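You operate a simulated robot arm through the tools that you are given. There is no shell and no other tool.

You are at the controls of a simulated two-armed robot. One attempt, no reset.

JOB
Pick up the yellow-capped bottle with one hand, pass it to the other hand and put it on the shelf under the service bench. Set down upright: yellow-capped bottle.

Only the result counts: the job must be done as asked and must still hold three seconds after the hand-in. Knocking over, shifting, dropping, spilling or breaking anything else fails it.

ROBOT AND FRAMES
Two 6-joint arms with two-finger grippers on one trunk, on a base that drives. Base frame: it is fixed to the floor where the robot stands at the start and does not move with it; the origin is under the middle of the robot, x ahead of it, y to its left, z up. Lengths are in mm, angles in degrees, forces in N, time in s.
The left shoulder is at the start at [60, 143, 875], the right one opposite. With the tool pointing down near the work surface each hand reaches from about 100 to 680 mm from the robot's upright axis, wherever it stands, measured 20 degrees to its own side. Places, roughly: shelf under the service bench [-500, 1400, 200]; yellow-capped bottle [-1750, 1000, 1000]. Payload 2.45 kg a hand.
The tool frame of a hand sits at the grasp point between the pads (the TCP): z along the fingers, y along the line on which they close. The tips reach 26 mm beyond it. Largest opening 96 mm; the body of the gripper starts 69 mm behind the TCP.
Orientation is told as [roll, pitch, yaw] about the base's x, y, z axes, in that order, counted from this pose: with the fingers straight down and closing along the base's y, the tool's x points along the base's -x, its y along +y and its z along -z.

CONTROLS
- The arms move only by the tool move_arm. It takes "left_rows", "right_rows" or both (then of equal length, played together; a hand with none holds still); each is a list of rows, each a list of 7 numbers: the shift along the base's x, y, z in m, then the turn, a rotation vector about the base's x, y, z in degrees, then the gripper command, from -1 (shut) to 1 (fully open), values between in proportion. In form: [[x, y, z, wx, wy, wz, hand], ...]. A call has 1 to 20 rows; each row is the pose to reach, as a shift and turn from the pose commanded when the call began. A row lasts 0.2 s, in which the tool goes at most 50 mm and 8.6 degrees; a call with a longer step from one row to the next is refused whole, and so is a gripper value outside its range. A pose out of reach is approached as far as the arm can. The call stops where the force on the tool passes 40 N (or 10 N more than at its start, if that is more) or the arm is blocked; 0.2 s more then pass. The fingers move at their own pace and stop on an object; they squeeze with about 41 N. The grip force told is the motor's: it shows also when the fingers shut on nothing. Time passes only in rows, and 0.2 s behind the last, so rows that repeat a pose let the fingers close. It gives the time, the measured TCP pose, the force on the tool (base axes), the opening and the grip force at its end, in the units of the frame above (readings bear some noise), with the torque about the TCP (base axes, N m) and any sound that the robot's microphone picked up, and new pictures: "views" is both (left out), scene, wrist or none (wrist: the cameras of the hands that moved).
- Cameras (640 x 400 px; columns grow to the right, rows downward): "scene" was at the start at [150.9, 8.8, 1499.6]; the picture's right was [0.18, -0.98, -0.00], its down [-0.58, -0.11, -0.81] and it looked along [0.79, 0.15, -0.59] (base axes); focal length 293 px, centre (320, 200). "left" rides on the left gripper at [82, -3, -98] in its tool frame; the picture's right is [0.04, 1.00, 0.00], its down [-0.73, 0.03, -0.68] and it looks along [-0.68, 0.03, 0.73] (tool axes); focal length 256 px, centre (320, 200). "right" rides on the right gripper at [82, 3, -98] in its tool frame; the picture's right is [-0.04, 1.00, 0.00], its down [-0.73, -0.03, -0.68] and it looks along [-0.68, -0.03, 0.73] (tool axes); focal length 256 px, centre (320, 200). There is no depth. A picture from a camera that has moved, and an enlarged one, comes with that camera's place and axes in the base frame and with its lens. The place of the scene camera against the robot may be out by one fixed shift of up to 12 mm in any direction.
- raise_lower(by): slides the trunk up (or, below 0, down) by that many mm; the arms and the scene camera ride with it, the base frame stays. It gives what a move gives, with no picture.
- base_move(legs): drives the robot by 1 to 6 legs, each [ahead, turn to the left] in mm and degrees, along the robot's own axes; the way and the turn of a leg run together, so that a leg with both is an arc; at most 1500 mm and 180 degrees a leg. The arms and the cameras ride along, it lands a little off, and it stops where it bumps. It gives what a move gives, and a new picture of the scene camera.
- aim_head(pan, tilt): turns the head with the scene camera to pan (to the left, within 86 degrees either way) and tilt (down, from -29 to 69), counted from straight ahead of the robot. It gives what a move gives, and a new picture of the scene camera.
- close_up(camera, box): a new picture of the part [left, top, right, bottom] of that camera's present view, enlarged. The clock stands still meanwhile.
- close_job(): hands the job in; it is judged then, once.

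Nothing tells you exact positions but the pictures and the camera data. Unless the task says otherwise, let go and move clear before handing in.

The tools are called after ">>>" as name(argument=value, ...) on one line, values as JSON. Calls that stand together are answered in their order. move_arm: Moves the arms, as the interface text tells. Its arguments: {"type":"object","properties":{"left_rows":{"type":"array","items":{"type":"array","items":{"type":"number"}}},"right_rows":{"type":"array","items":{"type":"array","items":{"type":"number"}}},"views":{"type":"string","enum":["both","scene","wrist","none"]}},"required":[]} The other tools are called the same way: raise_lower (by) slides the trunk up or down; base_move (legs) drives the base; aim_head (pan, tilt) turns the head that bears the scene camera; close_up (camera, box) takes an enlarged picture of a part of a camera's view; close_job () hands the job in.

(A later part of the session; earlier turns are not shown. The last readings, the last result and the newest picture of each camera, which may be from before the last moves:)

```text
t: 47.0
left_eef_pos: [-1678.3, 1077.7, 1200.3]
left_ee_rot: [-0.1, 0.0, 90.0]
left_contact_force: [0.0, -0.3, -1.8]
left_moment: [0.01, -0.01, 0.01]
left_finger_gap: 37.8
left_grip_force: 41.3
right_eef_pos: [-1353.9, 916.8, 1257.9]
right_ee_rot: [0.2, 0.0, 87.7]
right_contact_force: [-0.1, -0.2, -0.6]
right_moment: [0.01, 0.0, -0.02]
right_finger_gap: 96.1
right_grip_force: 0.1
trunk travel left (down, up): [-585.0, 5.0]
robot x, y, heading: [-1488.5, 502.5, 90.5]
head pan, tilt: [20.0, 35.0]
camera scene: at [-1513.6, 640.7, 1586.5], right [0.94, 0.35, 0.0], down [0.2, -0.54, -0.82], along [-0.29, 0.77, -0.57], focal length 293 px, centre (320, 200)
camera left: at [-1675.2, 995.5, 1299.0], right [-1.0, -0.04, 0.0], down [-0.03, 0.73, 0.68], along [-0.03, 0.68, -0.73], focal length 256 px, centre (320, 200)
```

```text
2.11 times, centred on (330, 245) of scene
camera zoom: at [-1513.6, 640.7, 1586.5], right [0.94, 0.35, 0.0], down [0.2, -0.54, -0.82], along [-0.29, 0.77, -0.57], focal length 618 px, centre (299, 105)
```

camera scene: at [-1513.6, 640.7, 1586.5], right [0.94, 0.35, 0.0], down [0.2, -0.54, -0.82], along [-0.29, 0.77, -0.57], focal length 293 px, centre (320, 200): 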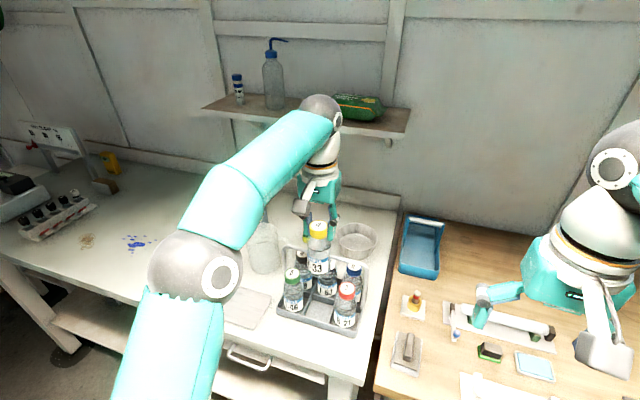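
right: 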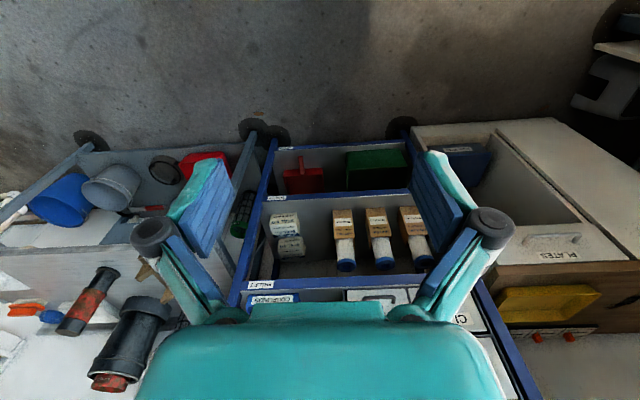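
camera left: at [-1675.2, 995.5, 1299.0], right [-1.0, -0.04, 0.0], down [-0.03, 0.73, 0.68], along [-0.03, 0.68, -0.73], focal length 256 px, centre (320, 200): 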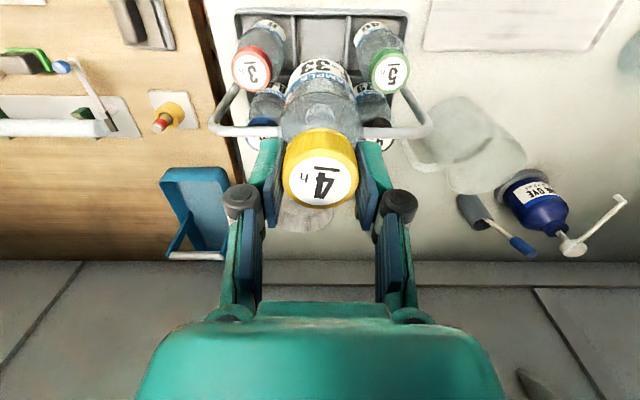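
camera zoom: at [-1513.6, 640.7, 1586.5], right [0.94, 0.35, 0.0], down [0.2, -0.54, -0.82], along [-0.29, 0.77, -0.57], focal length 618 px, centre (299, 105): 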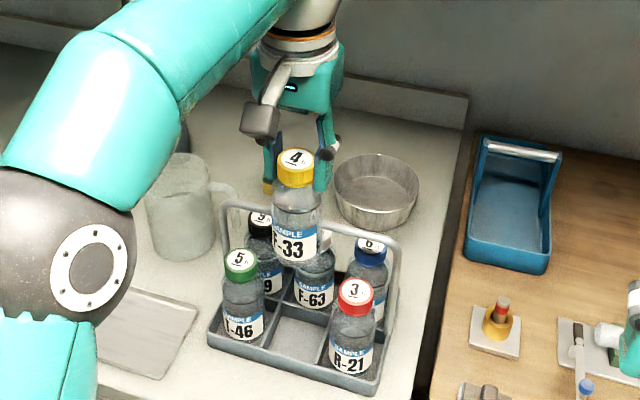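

The bottle is out cleanly and the rest of the carrier is undisturbed. The bottle looks about 143 mm tall, with its cap top about 9 mm below the left TCP. I'll draw the left hand back toward the robot, clear of the carrier.

>>> move_arm(left_rows=[[0, -0.03, 0, 0, 0, 0, -1], [0, -0.065, 0, 0, 0, 0, -1], [0, -0.1, 0, 0, 0, 0, -1], [0, -0.135, 0, 0, 0, 0, -1], [0, -0.165, 0, 0, 0, 0, -1], [0, -0.18, 0, 0, 0, 0, -1], [0, -0.18, 0, 0, 0, 0, -1]], views="scene")

>>> base_move(legs=[[-220, 0]])

>>> aim_head(pan=5, tilt=45)

```text
t: 48.6
left_eef_pos: [-1678.8, 897.5, 1202.3]
left_ee_rot: [-0.2, 0.0, 90.2]
left_contact_force: [0.2, 0.1, -2.2]
left_moment: [-0.01, 0.01, 0.02]
left_finger_gap: 38.0
left_grip_force: 40.8
right_eef_pos: [-1353.8, 916.9, 1256.0]
right_ee_rot: [0.1, -0.1, 87.8]
right_contact_force: [0.2, 0.2, -0.7]
right_moment: [-0.01, 0.02, -0.04]
right_finger_gap: 96.0
right_grip_force: 0.0
trunk travel left (down, up): [-585.0, 5.0]
robot x, y, heading: [-1483.5, 505.1, 90.5]
head pan, tilt: [20.0, 35.0]
camera scene: at [-1513.4, 640.7, 1586.5], right [0.94, 0.35, 0.0], down [0.2, -0.54, -0.82], along [-0.29, 0.77, -0.57], focal length 293 px, centre (320, 200)
```

scene: 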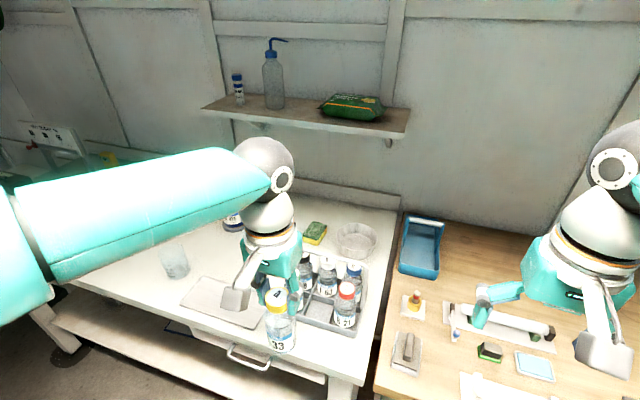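

```text
t: 50.3
left_eef_pos: [-1676.5, 675.1, 1202.3]
left_ee_rot: [0.0, -0.1, 90.1]
left_contact_force: [0.5, 0.1, -3.0]
left_moment: [0.02, -0.03, 0.0]
left_finger_gap: 38.1
left_grip_force: 40.6
right_eef_pos: [-1350.7, 694.8, 1257.3]
right_ee_rot: [0.1, 0.0, 87.6]
right_contact_force: [0.3, 0.5, 0.9]
right_moment: [0.07, -0.01, -0.03]
right_finger_gap: 95.8
right_grip_force: 0.0
trunk travel left (down, up): [-585.0, 5.0]
robot x, y, heading: [-1485.6, 285.9, 90.5]
head pan, tilt: [20.0, 35.0]
camera scene: at [-1511.8, 418.4, 1586.7], right [0.94, 0.35, 0.0], down [0.2, -0.54, -0.82], along [-0.28, 0.77, -0.57], focal length 293 px, centre (320, 200)
```

scene: 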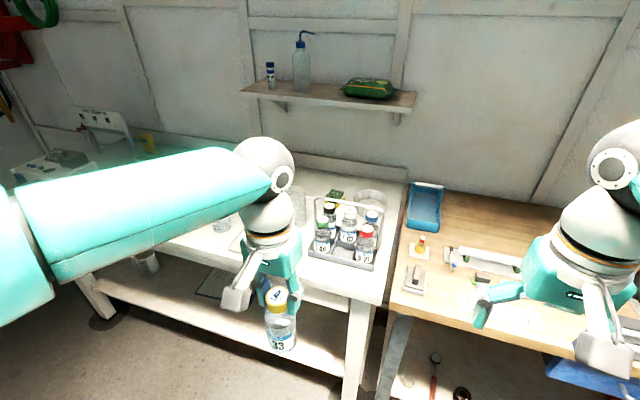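

```text
t: 51.0
left_eef_pos: [-1676.7, 676.5, 1202.6]
left_ee_rot: [0.1, -0.1, 90.0]
left_contact_force: [-0.4, 0.6, -1.7]
left_moment: [0.0, 0.01, -0.01]
left_finger_gap: 37.6
left_grip_force: 40.5
right_eef_pos: [-1350.3, 695.7, 1256.2]
right_ee_rot: [0.1, -0.1, 87.7]
right_contact_force: [-0.2, -1.0, 0.5]
right_moment: [-0.02, 0.02, -0.02]
right_finger_gap: 96.0
right_grip_force: 0.0
trunk travel left (down, up): [-585.0, 5.0]
robot x, y, heading: [-1483.5, 283.8, 90.2]
head pan, tilt: [5.0, 45.0]
camera scene: at [-1488.9, 418.7, 1571.7], right [1.0, 0.09, 0.0], down [0.07, -0.7, -0.71], along [-0.07, 0.7, -0.71], focal length 293 px, centre (320, 200)
```

scene: 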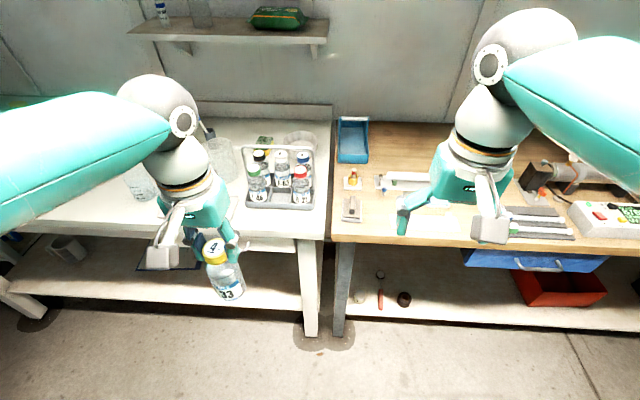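

I've backed clear of the bench with the bottle secure. I'll bring the left hand with the bottle to a handover spot in front of the robot, and pitch the right hand forward to 45° below horizontal.

>>> move_arm(left_rows=[[0.025, 0.016, -0.014, 0, 0, 0, -1], [0.055, 0.035, -0.03, 0, 0, 0, -1], [0.085, 0.054, -0.047, 0, 0, 0, -1], [0.115, 0.073, -0.064, 0, 0, 0, -1], [0.135, 0.086, -0.076, 0, 0, 0, -1], [0.147, 0.093, -0.082, 0, 0, 0, -1], [0.147, 0.093, -0.082, 0, 0, 0, -1]], right_rows=[[0.005, -0.01, 0, 7, 0, 0, 1], [0.01, -0.025, 0, 15, 0, 0, 1], [0.015, -0.04, 0, 23, 0, 0, 1], [0.02, -0.055, 0, 31, 0, 0, 1], [0.02, -0.07, 0, 38, 0, 0, 1], [0.02, -0.08, 0, 45, 0, 0, 1], [0.02, -0.08, 0, 45, 0, 0, 1]], views="both")

```text
t: 52.6
left_eef_pos: [-1528.7, 771.3, 1119.6]
left_ee_rot: [-0.1, 0.0, 90.0]
left_contact_force: [-0.4, -0.4, -1.5]
left_moment: [0.0, 0.01, -0.02]
left_finger_gap: 37.7
left_grip_force: 41.4
right_eef_pos: [-1331.5, 616.9, 1255.8]
right_ee_rot: [2.4, -45.0, 86.6]
right_contact_force: [0.4, -0.4, 0.5]
right_moment: [0.0, -0.01, 0.0]
right_finger_gap: 95.9
right_grip_force: 0.1
trunk travel left (down, up): [-585.0, 5.0]
robot x, y, heading: [-1486.4, 283.3, 90.4]
head pan, tilt: [5.0, 45.0]
camera scene: at [-1489.4, 418.4, 1571.7], right [1.0, 0.09, 0.0], down [0.07, -0.7, -0.71], along [-0.06, 0.7, -0.71], focal length 293 px, centre (320, 200)
camera right: at [-1337.3, 488.7, 1268.1], right [-1.0, 0.06, 0.06], down [0.06, 0.04, 1.0], along [0.05, 1.0, -0.04], focal length 256 px, centre (320, 200)
camera left: at [-1526.4, 689.1, 1217.2], right [-1.0, -0.04, 0.0], down [-0.03, 0.73, 0.68], along [-0.03, 0.68, -0.73], focal length 256 px, centre (320, 200)
```

scene: 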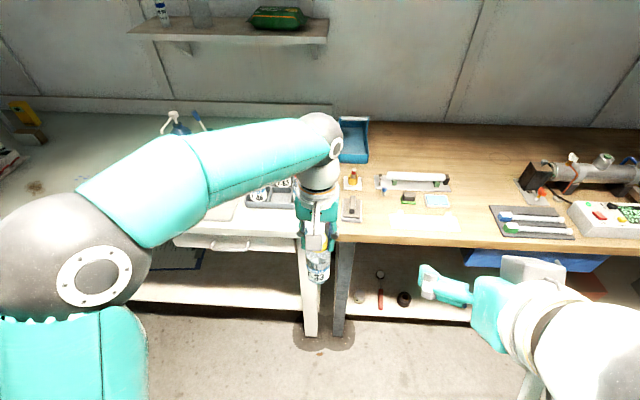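
right: 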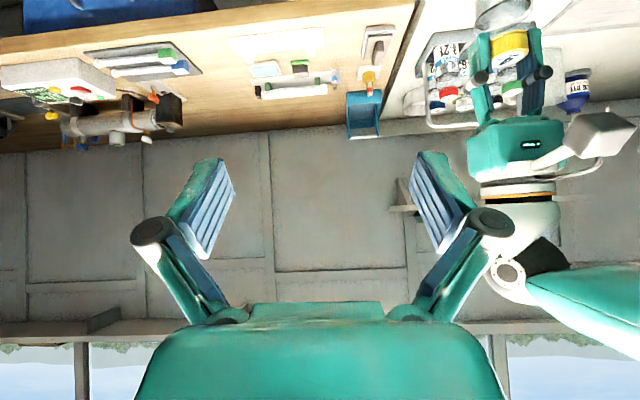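
left: 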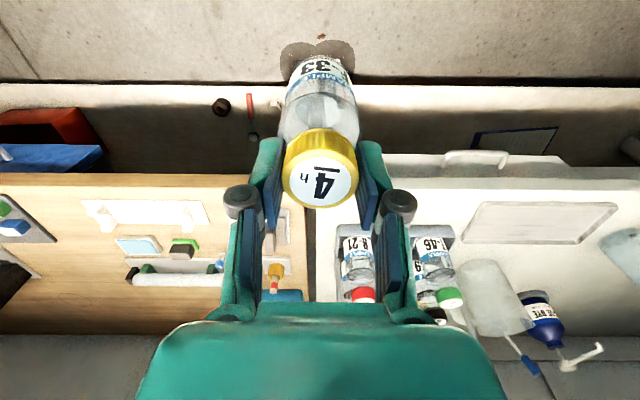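

The right hand pitches well. I'll correct its small roll, then yaw it 35° to the left and bring it to a pre-grasp position behind and to the right of the bottle.

>>> move_arm(right_rows=[[0, 0, -0.03, 0, -1.6, 1.6, 1], [0, 0, -0.06, 0, -1.6, 1.6, 1], [0, 0, -0.06, 0, -1.6, 1.6, 1]], views="none")

>>> move_arm(right_rows=[[-0.02, 0.01, -0.01, 0, 0, 7, 1], [-0.04, 0.02, -0.02, 0, 0, 14, 1], [-0.06, 0.03, -0.03, 0, 0, 21, 1], [-0.08, 0.04, -0.04, 0, 0, 28, 1], [-0.1, 0.05, -0.05, 0, 0, 35, 1], [-0.1, 0.05, -0.05, 0, 0, 35, 1]], views="both")

```text
t: 53.5
left_eef_pos: [-1528.2, 770.3, 1119.1]
left_ee_rot: [-0.1, 0.0, 90.1]
left_contact_force: [0.0, 0.8, -1.9]
left_moment: [0.01, -0.01, -0.01]
left_finger_gap: 38.0
left_grip_force: 40.3
right_eef_pos: [-1328.6, 615.2, 1196.0]
right_ee_rot: [0.3, -45.1, 89.9]
right_contact_force: [0.0, 0.2, -0.4]
right_moment: [0.0, 0.0, 0.03]
right_finger_gap: 95.9
right_grip_force: 0.0
trunk travel left (down, up): [-585.0, 5.0]
robot x, y, heading: [-1485.1, 283.9, 90.4]
head pan, tilt: [5.0, 45.0]
```

```text
t: 54.9
left_eef_pos: [-1528.8, 769.7, 1119.1]
left_ee_rot: [-0.1, -0.1, 89.9]
left_contact_force: [0.1, -0.3, -0.8]
left_moment: [0.06, 0.02, -0.01]
left_finger_gap: 37.5
left_grip_force: 40.5
right_eef_pos: [-1430.7, 666.8, 1147.0]
right_ee_rot: [0.2, -45.2, 125.0]
right_contact_force: [-0.4, 0.4, 0.7]
right_moment: [-0.01, 0.02, 0.01]
right_finger_gap: 96.0
right_grip_force: 0.0
trunk travel left (down, up): [-585.0, 5.0]
robot x, y, heading: [-1483.7, 285.3, 90.5]
head pan, tilt: [5.0, 45.0]
camera scene: at [-1488.4, 417.5, 1571.8], right [1.0, 0.09, 0.0], down [0.06, -0.7, -0.71], along [-0.06, 0.7, -0.71], focal length 293 px, centre (320, 200)
camera right: at [-1361.1, 559.8, 1158.8], right [-0.83, -0.55, 0.03], down [0.01, 0.05, 1.0], along [-0.55, 0.83, -0.04], focal length 256 px, centre (320, 200)
```

scene: 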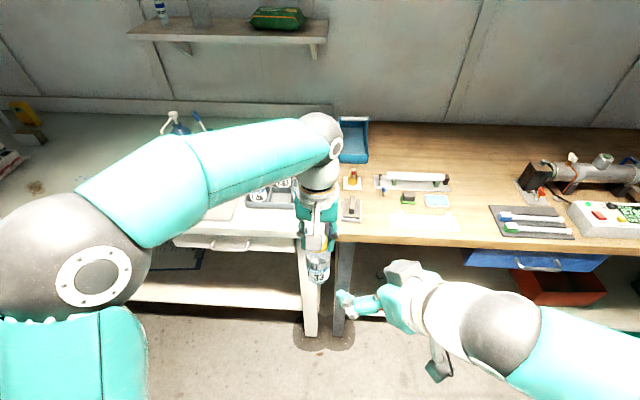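
right: 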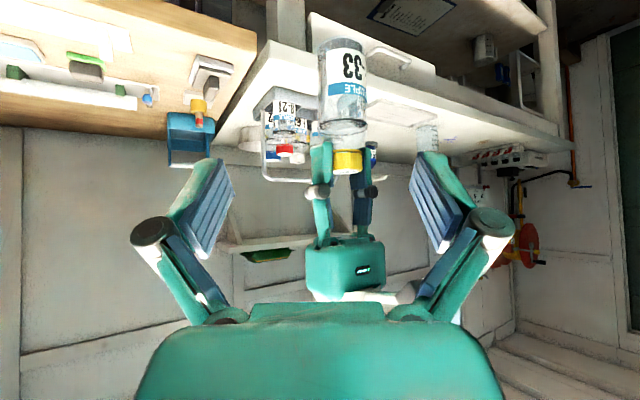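

The bottle is in the right camera's view. I'll take close-ups to measure its bottom, top and axis against the right hand before moving in.

>>> close_up(camera="right", box=[240, 20, 440, 220])

>>> close_up(camera="scene", box=[270, 180, 470, 380])

>>> close_up(camera="left", box=[220, 50, 420, 250])

```text
2.00 times, centred on (340, 120) of right
camera zoom: at [-1361.1, 559.8, 1158.8], right [-0.83, -0.55, 0.03], down [0.01, 0.05, 1.0], along [-0.55, 0.83, -0.04], focal length 512 px, centre (280, 360)
```

zoom: 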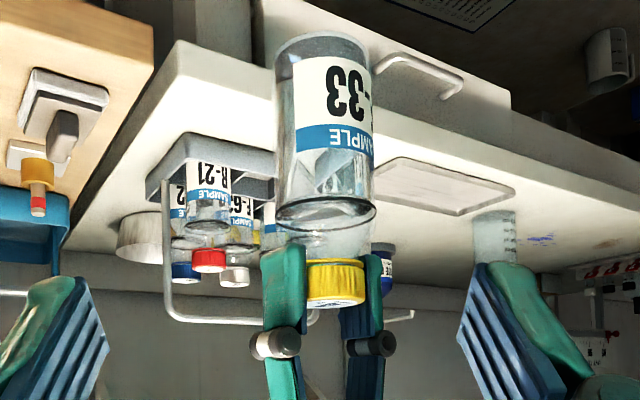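

```text
2.00 times, centred on (370, 280) of scene
camera zoom: at [-1488.4, 417.5, 1571.8], right [1.0, 0.09, 0.0], down [0.06, -0.7, -0.71], along [-0.06, 0.7, -0.71], focal length 587 px, centre (220, 40)
```

zoom: 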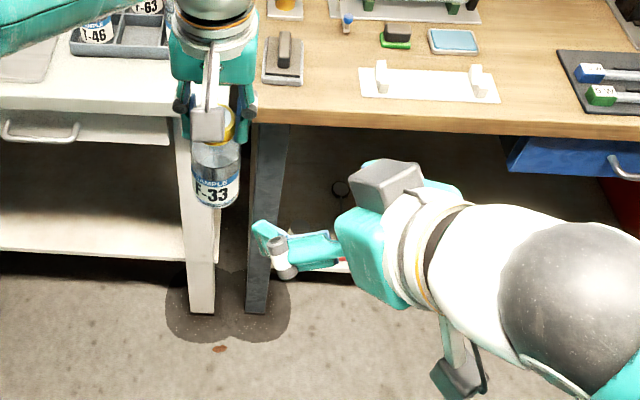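

```text
2.00 times, centred on (320, 150) of left
camera zoom: at [-1525.8, 688.3, 1217.6], right [-1.0, -0.04, 0.0], down [-0.03, 0.73, 0.68], along [-0.03, 0.68, -0.73], focal length 512 px, centre (320, 300)
```

zoom: 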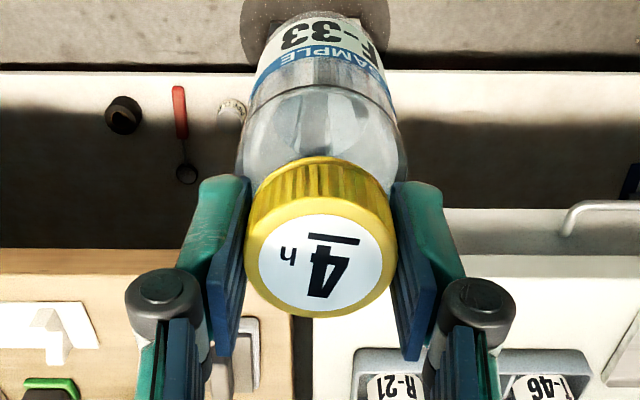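

From these views the bottle is about 122 mm tall, with its cap top level with the left TCP and its body spanning about 44–122 mm below that. I'll move the right hand to a pre-grasp point 100 mm back along its pointing direction.

>>> move_arm(right_rows=[[-0.02, 0.015, -0.011, 0, 0, 0, 1], [-0.04, 0.03, -0.022, 0, 0, 0, 1], [-0.057, 0.045, -0.0325, 0, 0, 0, 1], [-0.057, 0.045, -0.0325, 0, 0, 0, 1]], views="both")

>>> close_up(camera="scene", box=[270, 180, 470, 380])

```text
t: 55.9
left_eef_pos: [-1527.5, 769.3, 1119.6]
left_ee_rot: [0.0, -0.1, 90.0]
left_contact_force: [0.4, -0.6, -2.3]
left_moment: [0.04, 0.0, -0.02]
left_finger_gap: 37.3
left_grip_force: 41.2
right_eef_pos: [-1488.0, 710.2, 1115.1]
right_ee_rot: [0.3, -45.1, 124.7]
right_contact_force: [0.9, -0.3, -0.1]
right_moment: [0.02, 0.0, 0.0]
right_finger_gap: 96.1
right_grip_force: 0.0
trunk travel left (down, up): [-585.0, 5.0]
robot x, y, heading: [-1483.6, 283.7, 90.3]
head pan, tilt: [5.0, 45.0]
camera scene: at [-1488.2, 417.5, 1571.8], right [1.0, 0.09, 0.0], down [0.06, -0.7, -0.71], along [-0.07, 0.7, -0.71], focal length 293 px, centre (320, 200)
camera right: at [-1417.9, 604.0, 1125.7], right [-0.83, -0.55, 0.03], down [0.0, 0.05, 1.0], along [-0.55, 0.83, -0.04], focal length 256 px, centre (320, 200)
```

scene: 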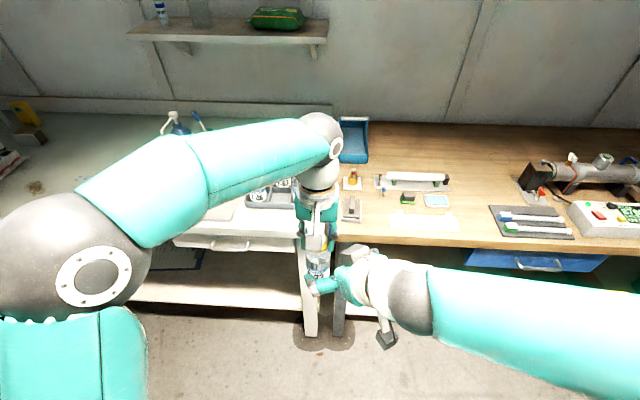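
right: 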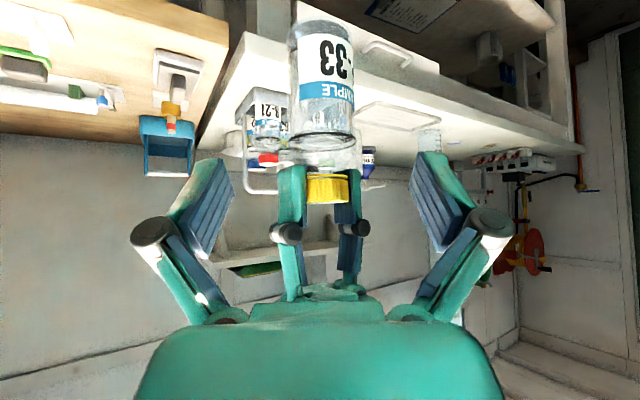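

```text
2.00 times, centred on (370, 280) of scene
camera zoom: at [-1488.2, 417.5, 1571.8], right [1.0, 0.09, 0.0], down [0.06, -0.7, -0.71], along [-0.07, 0.7, -0.71], focal length 587 px, centre (220, 40)
```

zoom: 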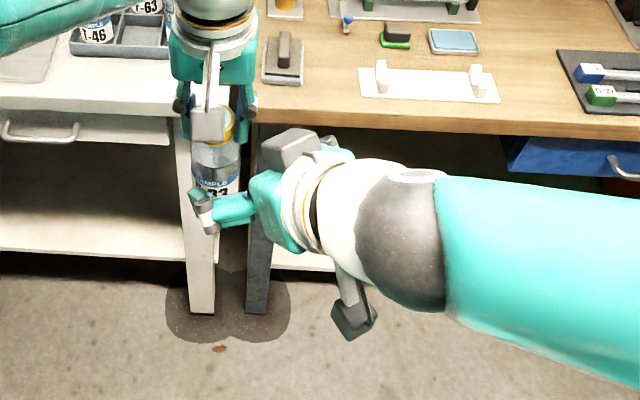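

There's a grey block on the upper side of the right gripper that could foul the left hand. I'll look at it closely before going in.

>>> close_up(camera="scene", box=[300, 220, 420, 320])

>>> aim_head(pan=-5, tilt=55)

>>> close_up(camera="scene", box=[220, 140, 380, 260])

```text
4.00 times, centred on (360, 270) of scene
camera zoom: at [-1488.2, 417.5, 1571.8], right [1.0, 0.09, 0.0], down [0.06, -0.7, -0.71], along [-0.07, 0.7, -0.71], focal length 1173 px, centre (160, -80)
```

zoom: 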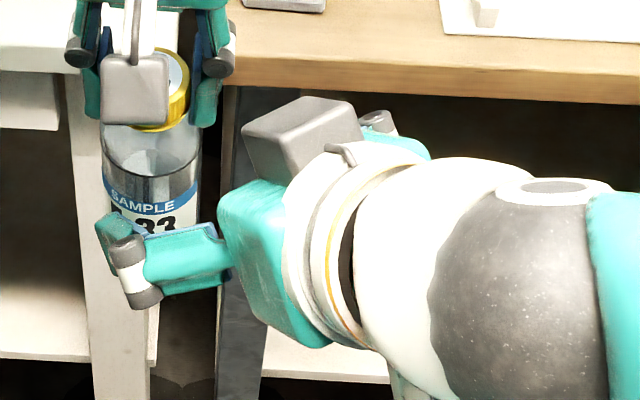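

```text
t: 56.6
left_eef_pos: [-1528.6, 770.6, 1119.1]
left_ee_rot: [0.0, 0.0, 90.0]
left_contact_force: [-0.5, 0.1, -2.0]
left_moment: [0.0, 0.0, 0.02]
left_finger_gap: 37.8
left_grip_force: 41.1
right_eef_pos: [-1487.6, 711.7, 1113.2]
right_ee_rot: [0.2, -45.0, 124.7]
right_contact_force: [0.1, -0.4, -0.8]
right_moment: [0.02, -0.01, 0.02]
right_finger_gap: 96.0
right_grip_force: 0.2
trunk travel left (down, up): [-585.0, 5.0]
robot x, y, heading: [-1485.8, 286.0, 90.3]
head pan, tilt: [-5.0, 55.0]
camera scene: at [-1475.3, 409.5, 1558.4], right [1.0, -0.08, 0.0], down [-0.07, -0.82, -0.57], along [0.05, 0.57, -0.82], focal length 293 px, centre (320, 200)
```

scene: 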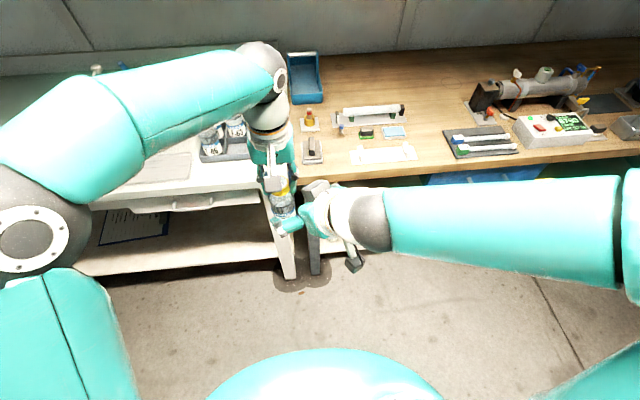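

```text
3.33 times, centred on (300, 200) of scene
camera zoom: at [-1475.3, 409.5, 1558.4], right [1.0, -0.08, 0.0], down [-0.07, -0.82, -0.57], along [0.05, 0.57, -0.82], focal length 978 px, centre (387, 200)
```

zoom: 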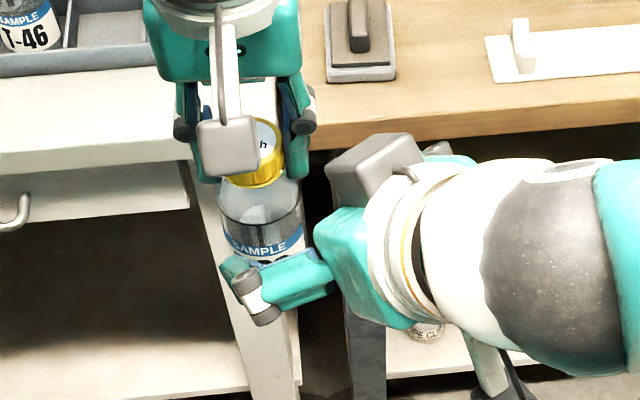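

The block sits on the upper side about 45 mm off the hand axis, so a 45° approach would come too close to the left fingers. I'll retract, reduce the yaw to 10° and the pitch to 40°, and approach horizontally from behind, below the left camera.

>>> move_arm(right_rows=[[0.009, -0.035, -0.02, 0, 0, -6, 1], [0.015, -0.071, -0.045, 0, 0, -12, 1], [0.005, -0.075, -0.065, 0, 0, -18, 1], [-0.01, -0.07, -0.075, 0, 0, -25, 1], [-0.02, -0.06, -0.075, 0, 0, -25, 1], [-0.02, -0.06, -0.075, 0, 0, -25, 1]], views="none")

>>> move_arm(right_rows=[[0, 0, 0, 4.92, 0.87, 0, 1], [0, 0, 0, 4.92, 0.87, 0, 1]], views="both")

>>> close_up(camera="scene", box=[220, 140, 380, 260])

>>> close_up(camera="right", box=[220, 0, 420, 200])

```text
t: 58.0
left_eef_pos: [-1528.4, 770.8, 1119.2]
left_ee_rot: [0.0, -0.1, 90.0]
left_contact_force: [0.2, 0.1, -1.7]
left_moment: [-0.02, -0.02, -0.04]
left_finger_gap: 37.6
left_grip_force: 40.6
right_eef_pos: [-1507.6, 649.6, 1038.3]
right_ee_rot: [0.2, -45.1, 99.8]
right_contact_force: [1.4, 0.8, -0.4]
right_moment: [0.0, 0.02, -0.02]
right_finger_gap: 95.8
right_grip_force: 0.1
right hand out of reach, approached as far as the arm can: row 2, 3, 4
trunk travel left (down, up): [-585.0, 5.0]
robot x, y, heading: [-1482.1, 281.8, 90.4]
head pan, tilt: [-5.0, 55.0]
```

```text
t: 58.6
left_eef_pos: [-1527.9, 770.2, 1119.7]
left_ee_rot: [-0.1, 0.0, 90.0]
left_contact_force: [-0.2, -0.1, -1.8]
left_moment: [0.02, 0.03, -0.01]
left_finger_gap: 37.9
left_grip_force: 40.4
right_eef_pos: [-1510.1, 652.8, 1040.6]
right_ee_rot: [0.1, -50.0, 99.8]
right_contact_force: [-0.2, -0.2, 0.2]
right_moment: [0.01, 0.02, 0.01]
right_finger_gap: 95.9
right_grip_force: 0.1
right hand out of reach, approached as far as the arm can: row 1, 2
trunk travel left (down, up): [-585.0, 5.0]
robot x, y, heading: [-1483.3, 284.7, 90.1]
head pan, tilt: [-5.0, 55.0]
camera scene: at [-1474.9, 409.3, 1558.3], right [1.0, -0.08, 0.0], down [-0.07, -0.82, -0.57], along [0.05, 0.57, -0.82], focal length 293 px, centre (320, 200)
camera right: at [-1492.2, 526.2, 1040.9], right [-0.99, -0.15, 0.03], down [0.04, -0.04, 1.0], along [-0.14, 0.99, 0.05], focal length 256 px, centre (320, 200)
```

scene: 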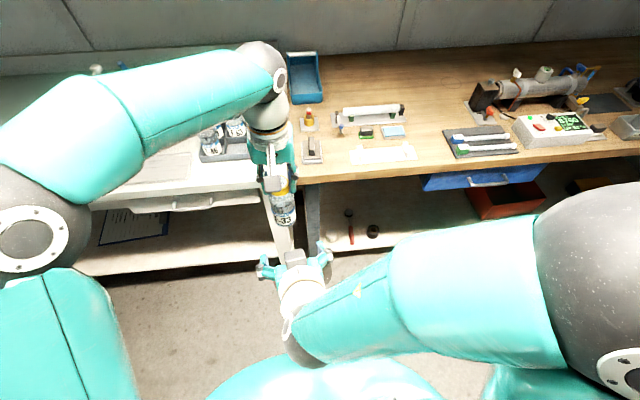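
right: 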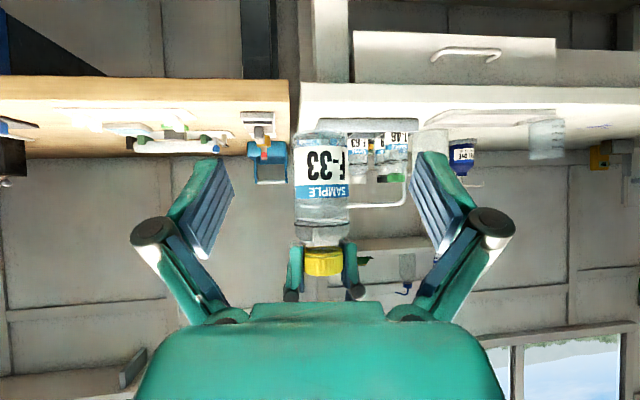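

```text
3.33 times, centred on (300, 200) of scene
camera zoom: at [-1474.9, 409.3, 1558.3], right [1.0, -0.08, 0.0], down [-0.07, -0.82, -0.57], along [0.05, 0.57, -0.82], focal length 978 px, centre (387, 200)
```

zoom: 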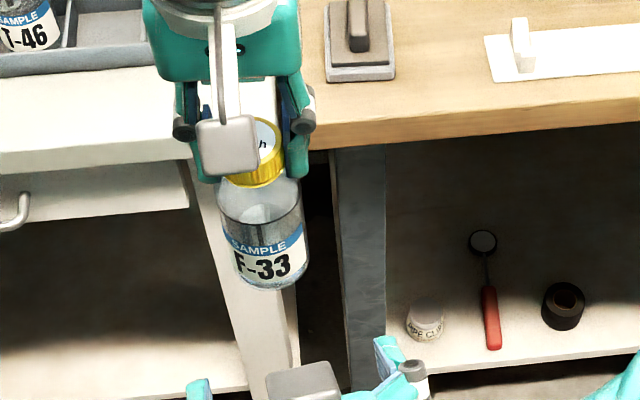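

```text
2.00 times, centred on (320, 100) of right
camera zoom: at [-1492.2, 526.2, 1040.9], right [-0.99, -0.15, 0.03], down [0.04, -0.04, 1.0], along [-0.14, 0.99, 0.05], focal length 512 px, centre (320, 400)
```

zoom: 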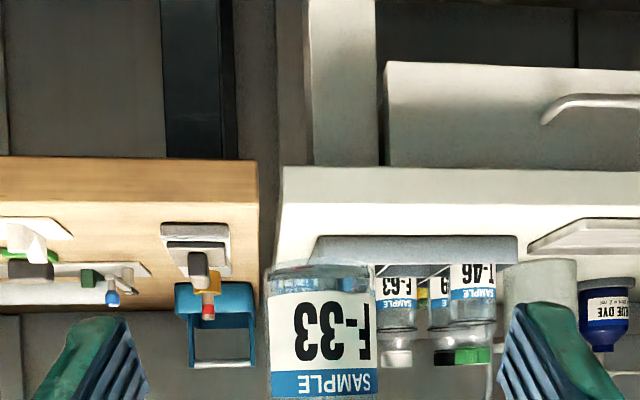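

The right hand is level with the bottle's body and laterally aligned to within about 1 mm. I'll approach horizontally, fingers open, and check before closing.

>>> move_arm(right_rows=[[-0.005, 0.03, 0, 0, 0, 0, 1], [-0.0105, 0.06, 0, 0, 0, 0, 1], [-0.0145, 0.083, 0, 0, 0, 0, 1], [-0.0175, 0.1, 0, 0, 0, 0, 1], [-0.0175, 0.1, 0, 0, 0, 0, 1]], views="both")

>>> close_up(camera="scene", box=[220, 140, 380, 260])

```text
t: 59.8
left_eef_pos: [-1528.8, 768.8, 1118.7]
left_ee_rot: [0.0, -0.1, 90.0]
left_contact_force: [0.3, 0.2, -2.0]
left_moment: [-0.01, 0.04, -0.02]
left_finger_gap: 37.5
left_grip_force: 41.1
right_eef_pos: [-1528.6, 753.4, 1041.1]
right_ee_rot: [0.1, -50.2, 99.8]
right_contact_force: [-0.1, -0.5, 0.8]
right_moment: [0.01, -0.03, 0.0]
right_finger_gap: 96.0
right_grip_force: 0.0
trunk travel left (down, up): [-585.0, 5.0]
robot x, y, heading: [-1485.5, 281.0, 90.2]
head pan, tilt: [-5.0, 55.0]
camera scene: at [-1475.3, 409.0, 1558.4], right [1.0, -0.08, 0.0], down [-0.07, -0.82, -0.57], along [0.05, 0.57, -0.82], focal length 293 px, centre (320, 200)
camera right: at [-1510.0, 626.9, 1041.0], right [-0.99, -0.15, 0.03], down [0.04, -0.04, 1.0], along [-0.15, 0.99, 0.05], focal length 256 px, centre (320, 200)
```

scene: 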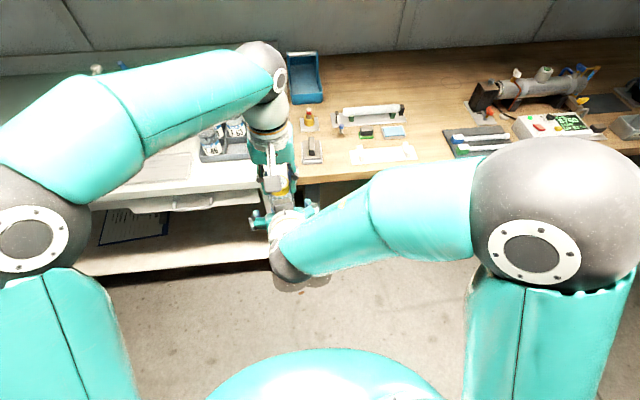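
right: 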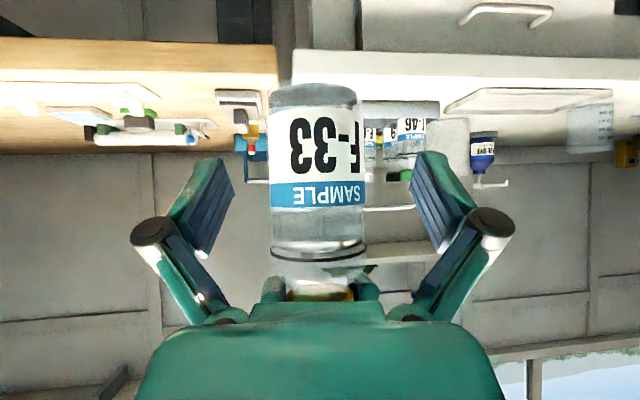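

```text
3.33 times, centred on (300, 200) of scene
camera zoom: at [-1475.3, 409.0, 1558.4], right [1.0, -0.08, 0.0], down [-0.07, -0.82, -0.57], along [0.05, 0.57, -0.82], focal length 978 px, centre (387, 200)
```

zoom: 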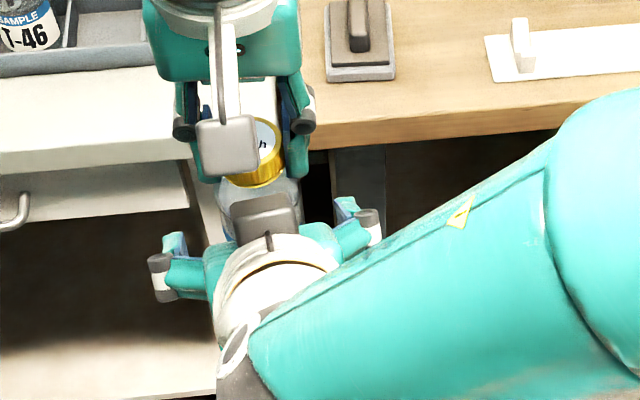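

The clearance to the left fingers is good and the bottle is centred. I'll go the last 17 mm and close the right hand on the body.

>>> move_arm(right_rows=[[-0.0008, 0.009, 0, 0, 0, 0, 1], [-0.0016, 0.017, 0, 0, 0, 0, 1], [-0.0016, 0.017, 0, 0, 0, 0, 0.3], [-0.0016, 0.017, 0, 0, 0, 0, -1], [-0.0016, 0.017, 0, 0, 0, 0, -1], [-0.0016, 0.017, 0, 0, 0, 0, -1]], views="both")

>>> close_up(camera="scene", box=[220, 140, 380, 260])

```text
t: 61.2
left_eef_pos: [-1530.2, 771.0, 1118.7]
left_ee_rot: [0.1, 0.1, 90.1]
left_contact_force: [-3.9, 1.3, -2.6]
left_moment: [0.13, 0.46, 0.17]
left_finger_gap: 37.4
left_grip_force: 41.1
right_eef_pos: [-1529.4, 770.6, 1040.2]
right_ee_rot: [0.3, -50.1, 99.7]
right_contact_force: [4.1, -1.9, 1.1]
right_moment: [0.02, -0.1, -0.1]
right_finger_gap: 49.6
right_grip_force: 41.3
trunk travel left (down, up): [-585.0, 5.0]
robot x, y, heading: [-1485.9, 284.5, 90.2]
head pan, tilt: [-5.0, 55.0]
camera scene: at [-1475.3, 409.4, 1558.3], right [1.0, -0.08, 0.0], down [-0.07, -0.82, -0.57], along [0.05, 0.57, -0.82], focal length 293 px, centre (320, 200)
camera right: at [-1511.3, 644.1, 1040.6], right [-0.99, -0.15, 0.03], down [0.04, -0.04, 1.0], along [-0.15, 0.99, 0.05], focal length 256 px, centre (320, 200)
```

scene: 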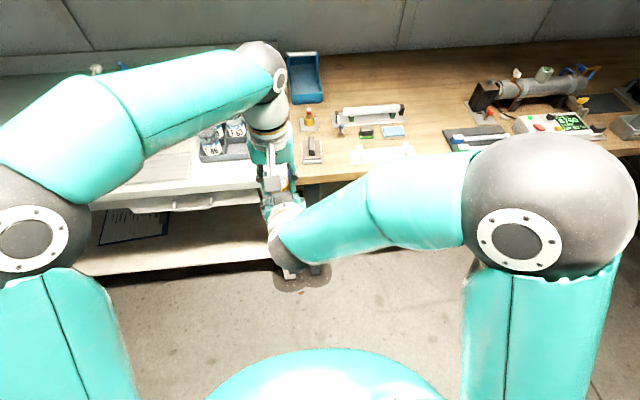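
right: 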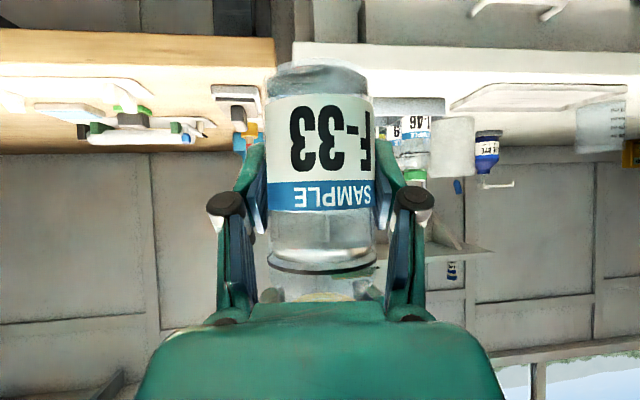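

```text
3.33 times, centred on (300, 200) of scene
camera zoom: at [-1475.3, 409.4, 1558.3], right [1.0, -0.08, 0.0], down [-0.07, -0.82, -0.57], along [0.05, 0.57, -0.82], focal length 978 px, centre (387, 200)
```

zoom: 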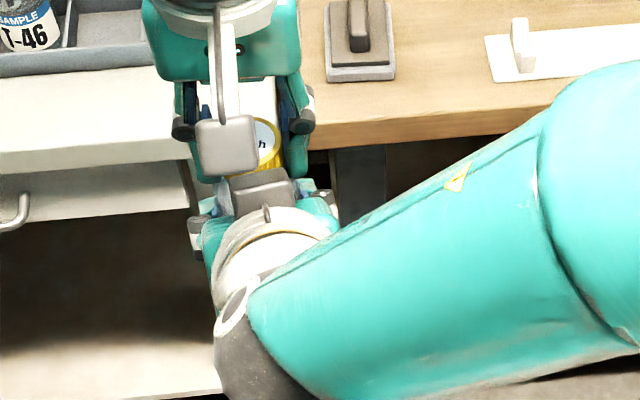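

Both hands hold the bottle now (the right gap is 49.6 mm at 41 N) with only small forces. I'll open the left fingers and lift that hand straight up.

>>> move_arm(left_rows=[[0, 0, 0, 0, 0, 0, 0.25], [0, 0, 0, 0, 0, 0, 0.25], [0, 0, 0, 0, 0, 0, 0.25]], views="none")

>>> move_arm(left_rows=[[0, 0, 0.01, 0, 0, 0, 0.25], [0, 0, 0.025, 0, 0, 0, 0.25], [0, 0, 0.045, 0, 0, 0, 0.25], [0, 0, 0.07, 0, 0, 0, 0.25], [0, 0, 0.1, 0, 0, 0, 0.25], [0, 0, 0.13, 0, 0, 0, 0.25], [0, 0, 0.13, 0, 0, 0, 0.25]], views="both")

>>> close_up(camera="scene", box=[220, 140, 380, 260])

>>> close_up(camera="right", box=[200, 40, 440, 340])

```text
t: 62.0
left_eef_pos: [-1528.8, 771.2, 1119.6]
left_ee_rot: [0.0, 0.0, 90.0]
left_contact_force: [-0.5, -0.3, -0.3]
left_moment: [0.03, 0.03, 0.0]
left_finger_gap: 60.1
left_grip_force: 0.0
right_eef_pos: [-1529.9, 770.2, 1040.4]
right_ee_rot: [0.2, -50.0, 99.8]
right_contact_force: [0.4, 1.0, -0.1]
right_moment: [0.06, 0.01, 0.0]
right_finger_gap: 49.6
right_grip_force: 41.2
trunk travel left (down, up): [-585.0, 5.0]
robot x, y, heading: [-1484.4, 283.6, 90.5]
head pan, tilt: [-5.0, 55.0]
```

```text
t: 63.6
left_eef_pos: [-1530.6, 770.9, 1249.7]
left_ee_rot: [0.0, 0.0, 89.9]
left_contact_force: [0.3, -0.1, -0.4]
left_moment: [-0.02, 0.03, -0.02]
left_finger_gap: 59.9
left_grip_force: 0.0
right_eef_pos: [-1530.0, 771.1, 1040.4]
right_ee_rot: [0.3, -50.0, 99.8]
right_contact_force: [0.3, -0.1, 0.5]
right_moment: [0.01, 0.01, 0.05]
right_finger_gap: 49.5
right_grip_force: 40.3
trunk travel left (down, up): [-585.0, 5.0]
robot x, y, heading: [-1485.8, 282.3, 90.1]
head pan, tilt: [-5.0, 55.0]
camera scene: at [-1475.5, 409.4, 1558.3], right [1.0, -0.08, 0.0], down [-0.07, -0.82, -0.57], along [0.05, 0.57, -0.82], focal length 293 px, centre (320, 200)
camera left: at [-1527.0, 690.0, 1347.9], right [-1.0, -0.04, 0.0], down [-0.03, 0.73, 0.68], along [-0.03, 0.68, -0.73], focal length 256 px, centre (320, 200)
```

scene: 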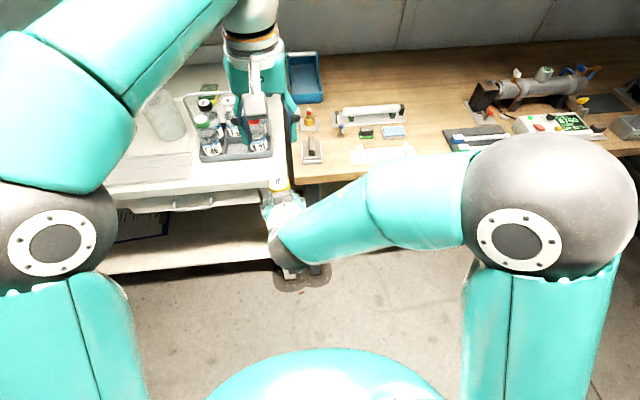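
left: 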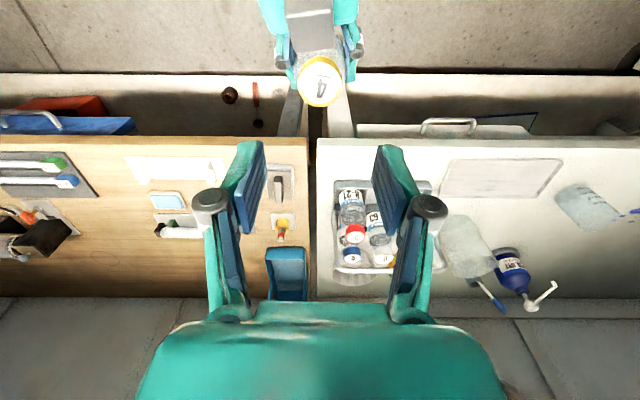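

```text
3.33 times, centred on (300, 200) of scene
camera zoom: at [-1475.5, 409.4, 1558.3], right [1.0, -0.08, 0.0], down [-0.07, -0.82, -0.57], along [0.05, 0.57, -0.82], focal length 978 px, centre (387, 200)
```

zoom: 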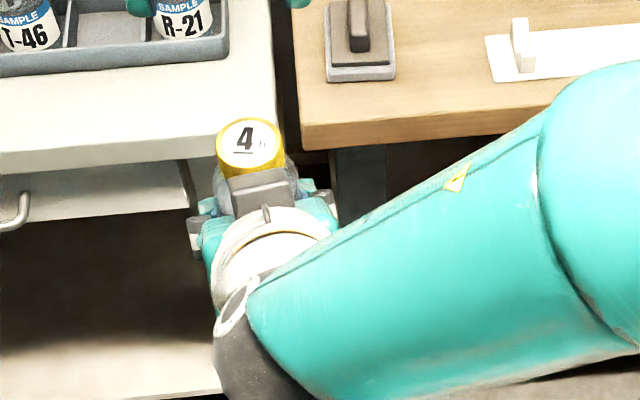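

```text
1.33 times, centred on (320, 190) of right
camera zoom: at [-1511.6, 644.1, 1040.7], right [-0.99, -0.15, 0.03], down [0.04, -0.04, 1.0], along [-0.15, 0.99, 0.05], focal length 341 px, centre (320, 213)
```

zoom: 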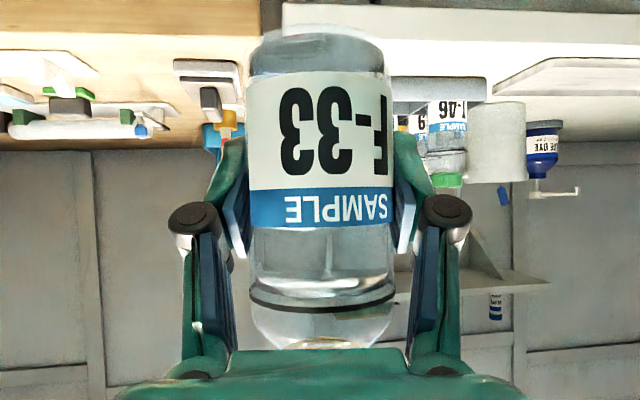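

The right hand alone holds the bottle, upright, and the left is clear above. I'll tuck the left hand to its own side and bring the right hand to a comfortable carrying place.

>>> move_arm(left_rows=[[-0.03, -0.01, 0, 0, 0, 0, 0.25], [-0.065, -0.025, 0, 0, 0, 0, 0.25], [-0.1, -0.045, -0.01, 0, 0, 0, 0.25], [-0.135, -0.065, -0.02, 0, 0, 0, 0.25], [-0.17, -0.09, -0.03, 0, 0, 0, 0.25], [-0.2, -0.12, -0.03, 0, 0, 0, 0.25], [-0.2, -0.14, -0.03, 0, 0, 0, 0.25]], right_rows=[[0.0, 0, 0, 0, 0, 0, -1], [0.01, 0, 0, 0, 0, 0, -1], [0.03, 0, 0, 0, 0, 0, -1], [0.055, 0, 0, 0, 0, 0, -1], [0.08, -0.005, 0, 0, 0, 0, -1], [0.1, -0.01, 0, 0, 0, 0, -1], [0.11, -0.01, 0, 0, 0, 0, -1]], views="both")

```text
t: 65.2
left_eef_pos: [-1730.0, 628.6, 1218.8]
left_ee_rot: [-0.1, 0.0, 89.9]
left_contact_force: [-0.1, 0.0, -0.1]
left_moment: [0.0, 0.02, -0.01]
left_finger_gap: 60.0
left_grip_force: 0.0
right_eef_pos: [-1420.1, 760.2, 1042.5]
right_ee_rot: [0.2, -50.0, 100.0]
right_contact_force: [0.2, -0.2, -1.5]
right_moment: [0.02, 0.01, -0.01]
right_finger_gap: 49.9
right_grip_force: 41.0
trunk travel left (down, up): [-585.0, 5.0]
robot x, y, heading: [-1482.7, 285.7, 90.3]
head pan, tilt: [-5.0, 55.0]
camera scene: at [-1475.0, 408.9, 1558.4], right [1.0, -0.08, 0.0], down [-0.07, -0.82, -0.57], along [0.05, 0.57, -0.82], focal length 293 px, centre (320, 200)
camera right: at [-1400.4, 634.1, 1042.0], right [-0.99, -0.15, 0.03], down [0.04, -0.04, 1.0], along [-0.15, 0.99, 0.05], focal length 256 px, centre (320, 200)
camera left: at [-1727.5, 547.0, 1317.5], right [-1.0, -0.04, 0.0], down [-0.03, 0.73, 0.68], along [-0.03, 0.68, -0.73], focal length 256 px, centre (320, 200)
```

scene: 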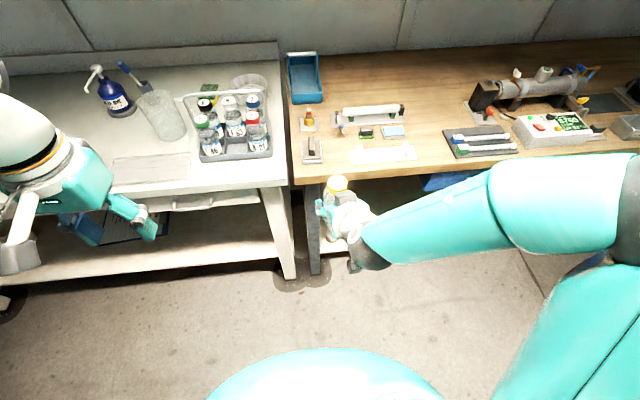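
right: 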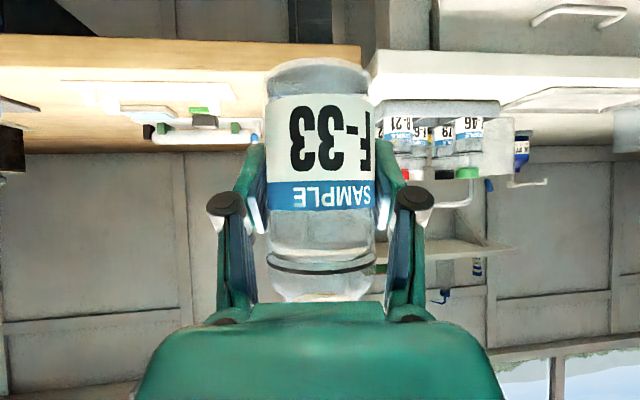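
left: 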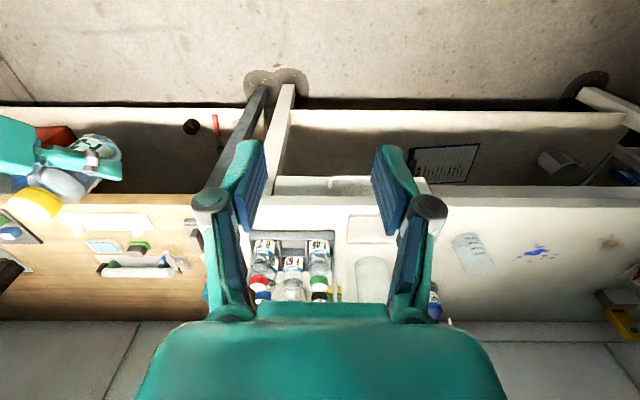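

Both hands are clear and the bottle is secure. I'll turn, drive along the bench toward the free part of the service bench shelf, and face the bench again.

>>> base_move(legs=[[0, -90], [430, 0], [0, 90]])

>>> aim_head(pan=0, tilt=45)

```text
t: 68.8
left_eef_pos: [-1232.5, 626.4, 1221.5]
left_ee_rot: [0.2, -0.1, 18.5]
left_contact_force: [1.1, -0.5, 0.6]
left_moment: [0.1, 0.05, 0.01]
left_finger_gap: 60.2
left_grip_force: 0.1
right_eef_pos: [-1007.5, 373.8, 1041.8]
right_ee_rot: [0.4, -49.9, 28.2]
right_contact_force: [-0.7, -0.8, -1.9]
right_moment: [0.05, -0.02, 0.05]
right_finger_gap: 49.9
right_grip_force: 40.6
trunk travel left (down, up): [-585.0, 5.0]
robot x, y, heading: [-1497.6, 323.8, 17.2]
head pan, tilt: [-5.0, 55.0]
stopped in leg 1: the robot was blocked; the commanded pose is now the measured one
camera scene: at [-1362.0, 347.2, 1558.2], right [0.21, -0.98, 0.0], down [-0.8, -0.17, -0.57], along [0.56, 0.12, -0.82], focal length 293 px, centre (320, 200)
```

scene: 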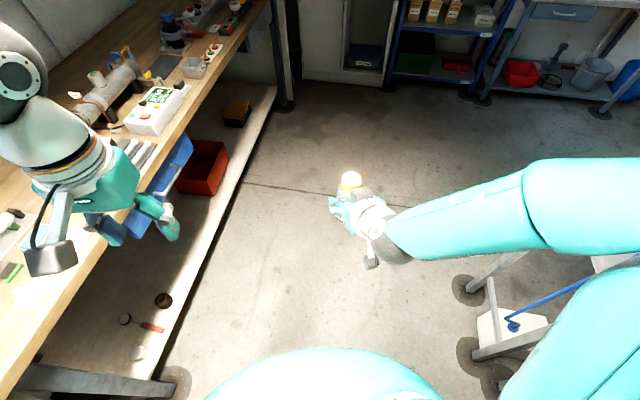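

```text
t: 69.5
left_eef_pos: [-1234.2, 629.2, 1220.9]
left_ee_rot: [-0.1, -0.1, 18.6]
left_contact_force: [0.3, -0.4, 0.2]
left_moment: [-0.02, -0.04, 0.0]
left_finger_gap: 60.0
left_grip_force: 0.0
right_eef_pos: [-1009.4, 376.8, 1041.6]
right_ee_rot: [0.2, -50.0, 28.4]
right_contact_force: [0.2, 0.5, -2.1]
right_moment: [-0.02, -0.02, -0.01]
right_finger_gap: 49.9
right_grip_force: 41.0
trunk travel left (down, up): [-585.0, 5.0]
robot x, y, heading: [-1493.6, 326.7, 17.4]
head pan, tilt: [0.0, 45.0]
camera scene: at [-1356.9, 359.7, 1571.7], right [0.3, -0.95, 0.0], down [-0.68, -0.21, -0.71], along [0.67, 0.21, -0.71], focal length 293 px, centre (320, 200)
```

scene: 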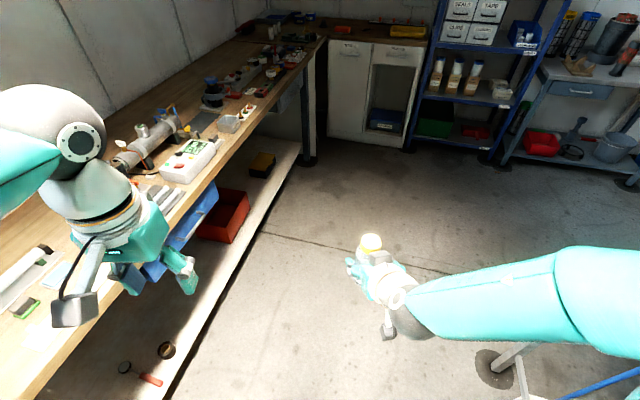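

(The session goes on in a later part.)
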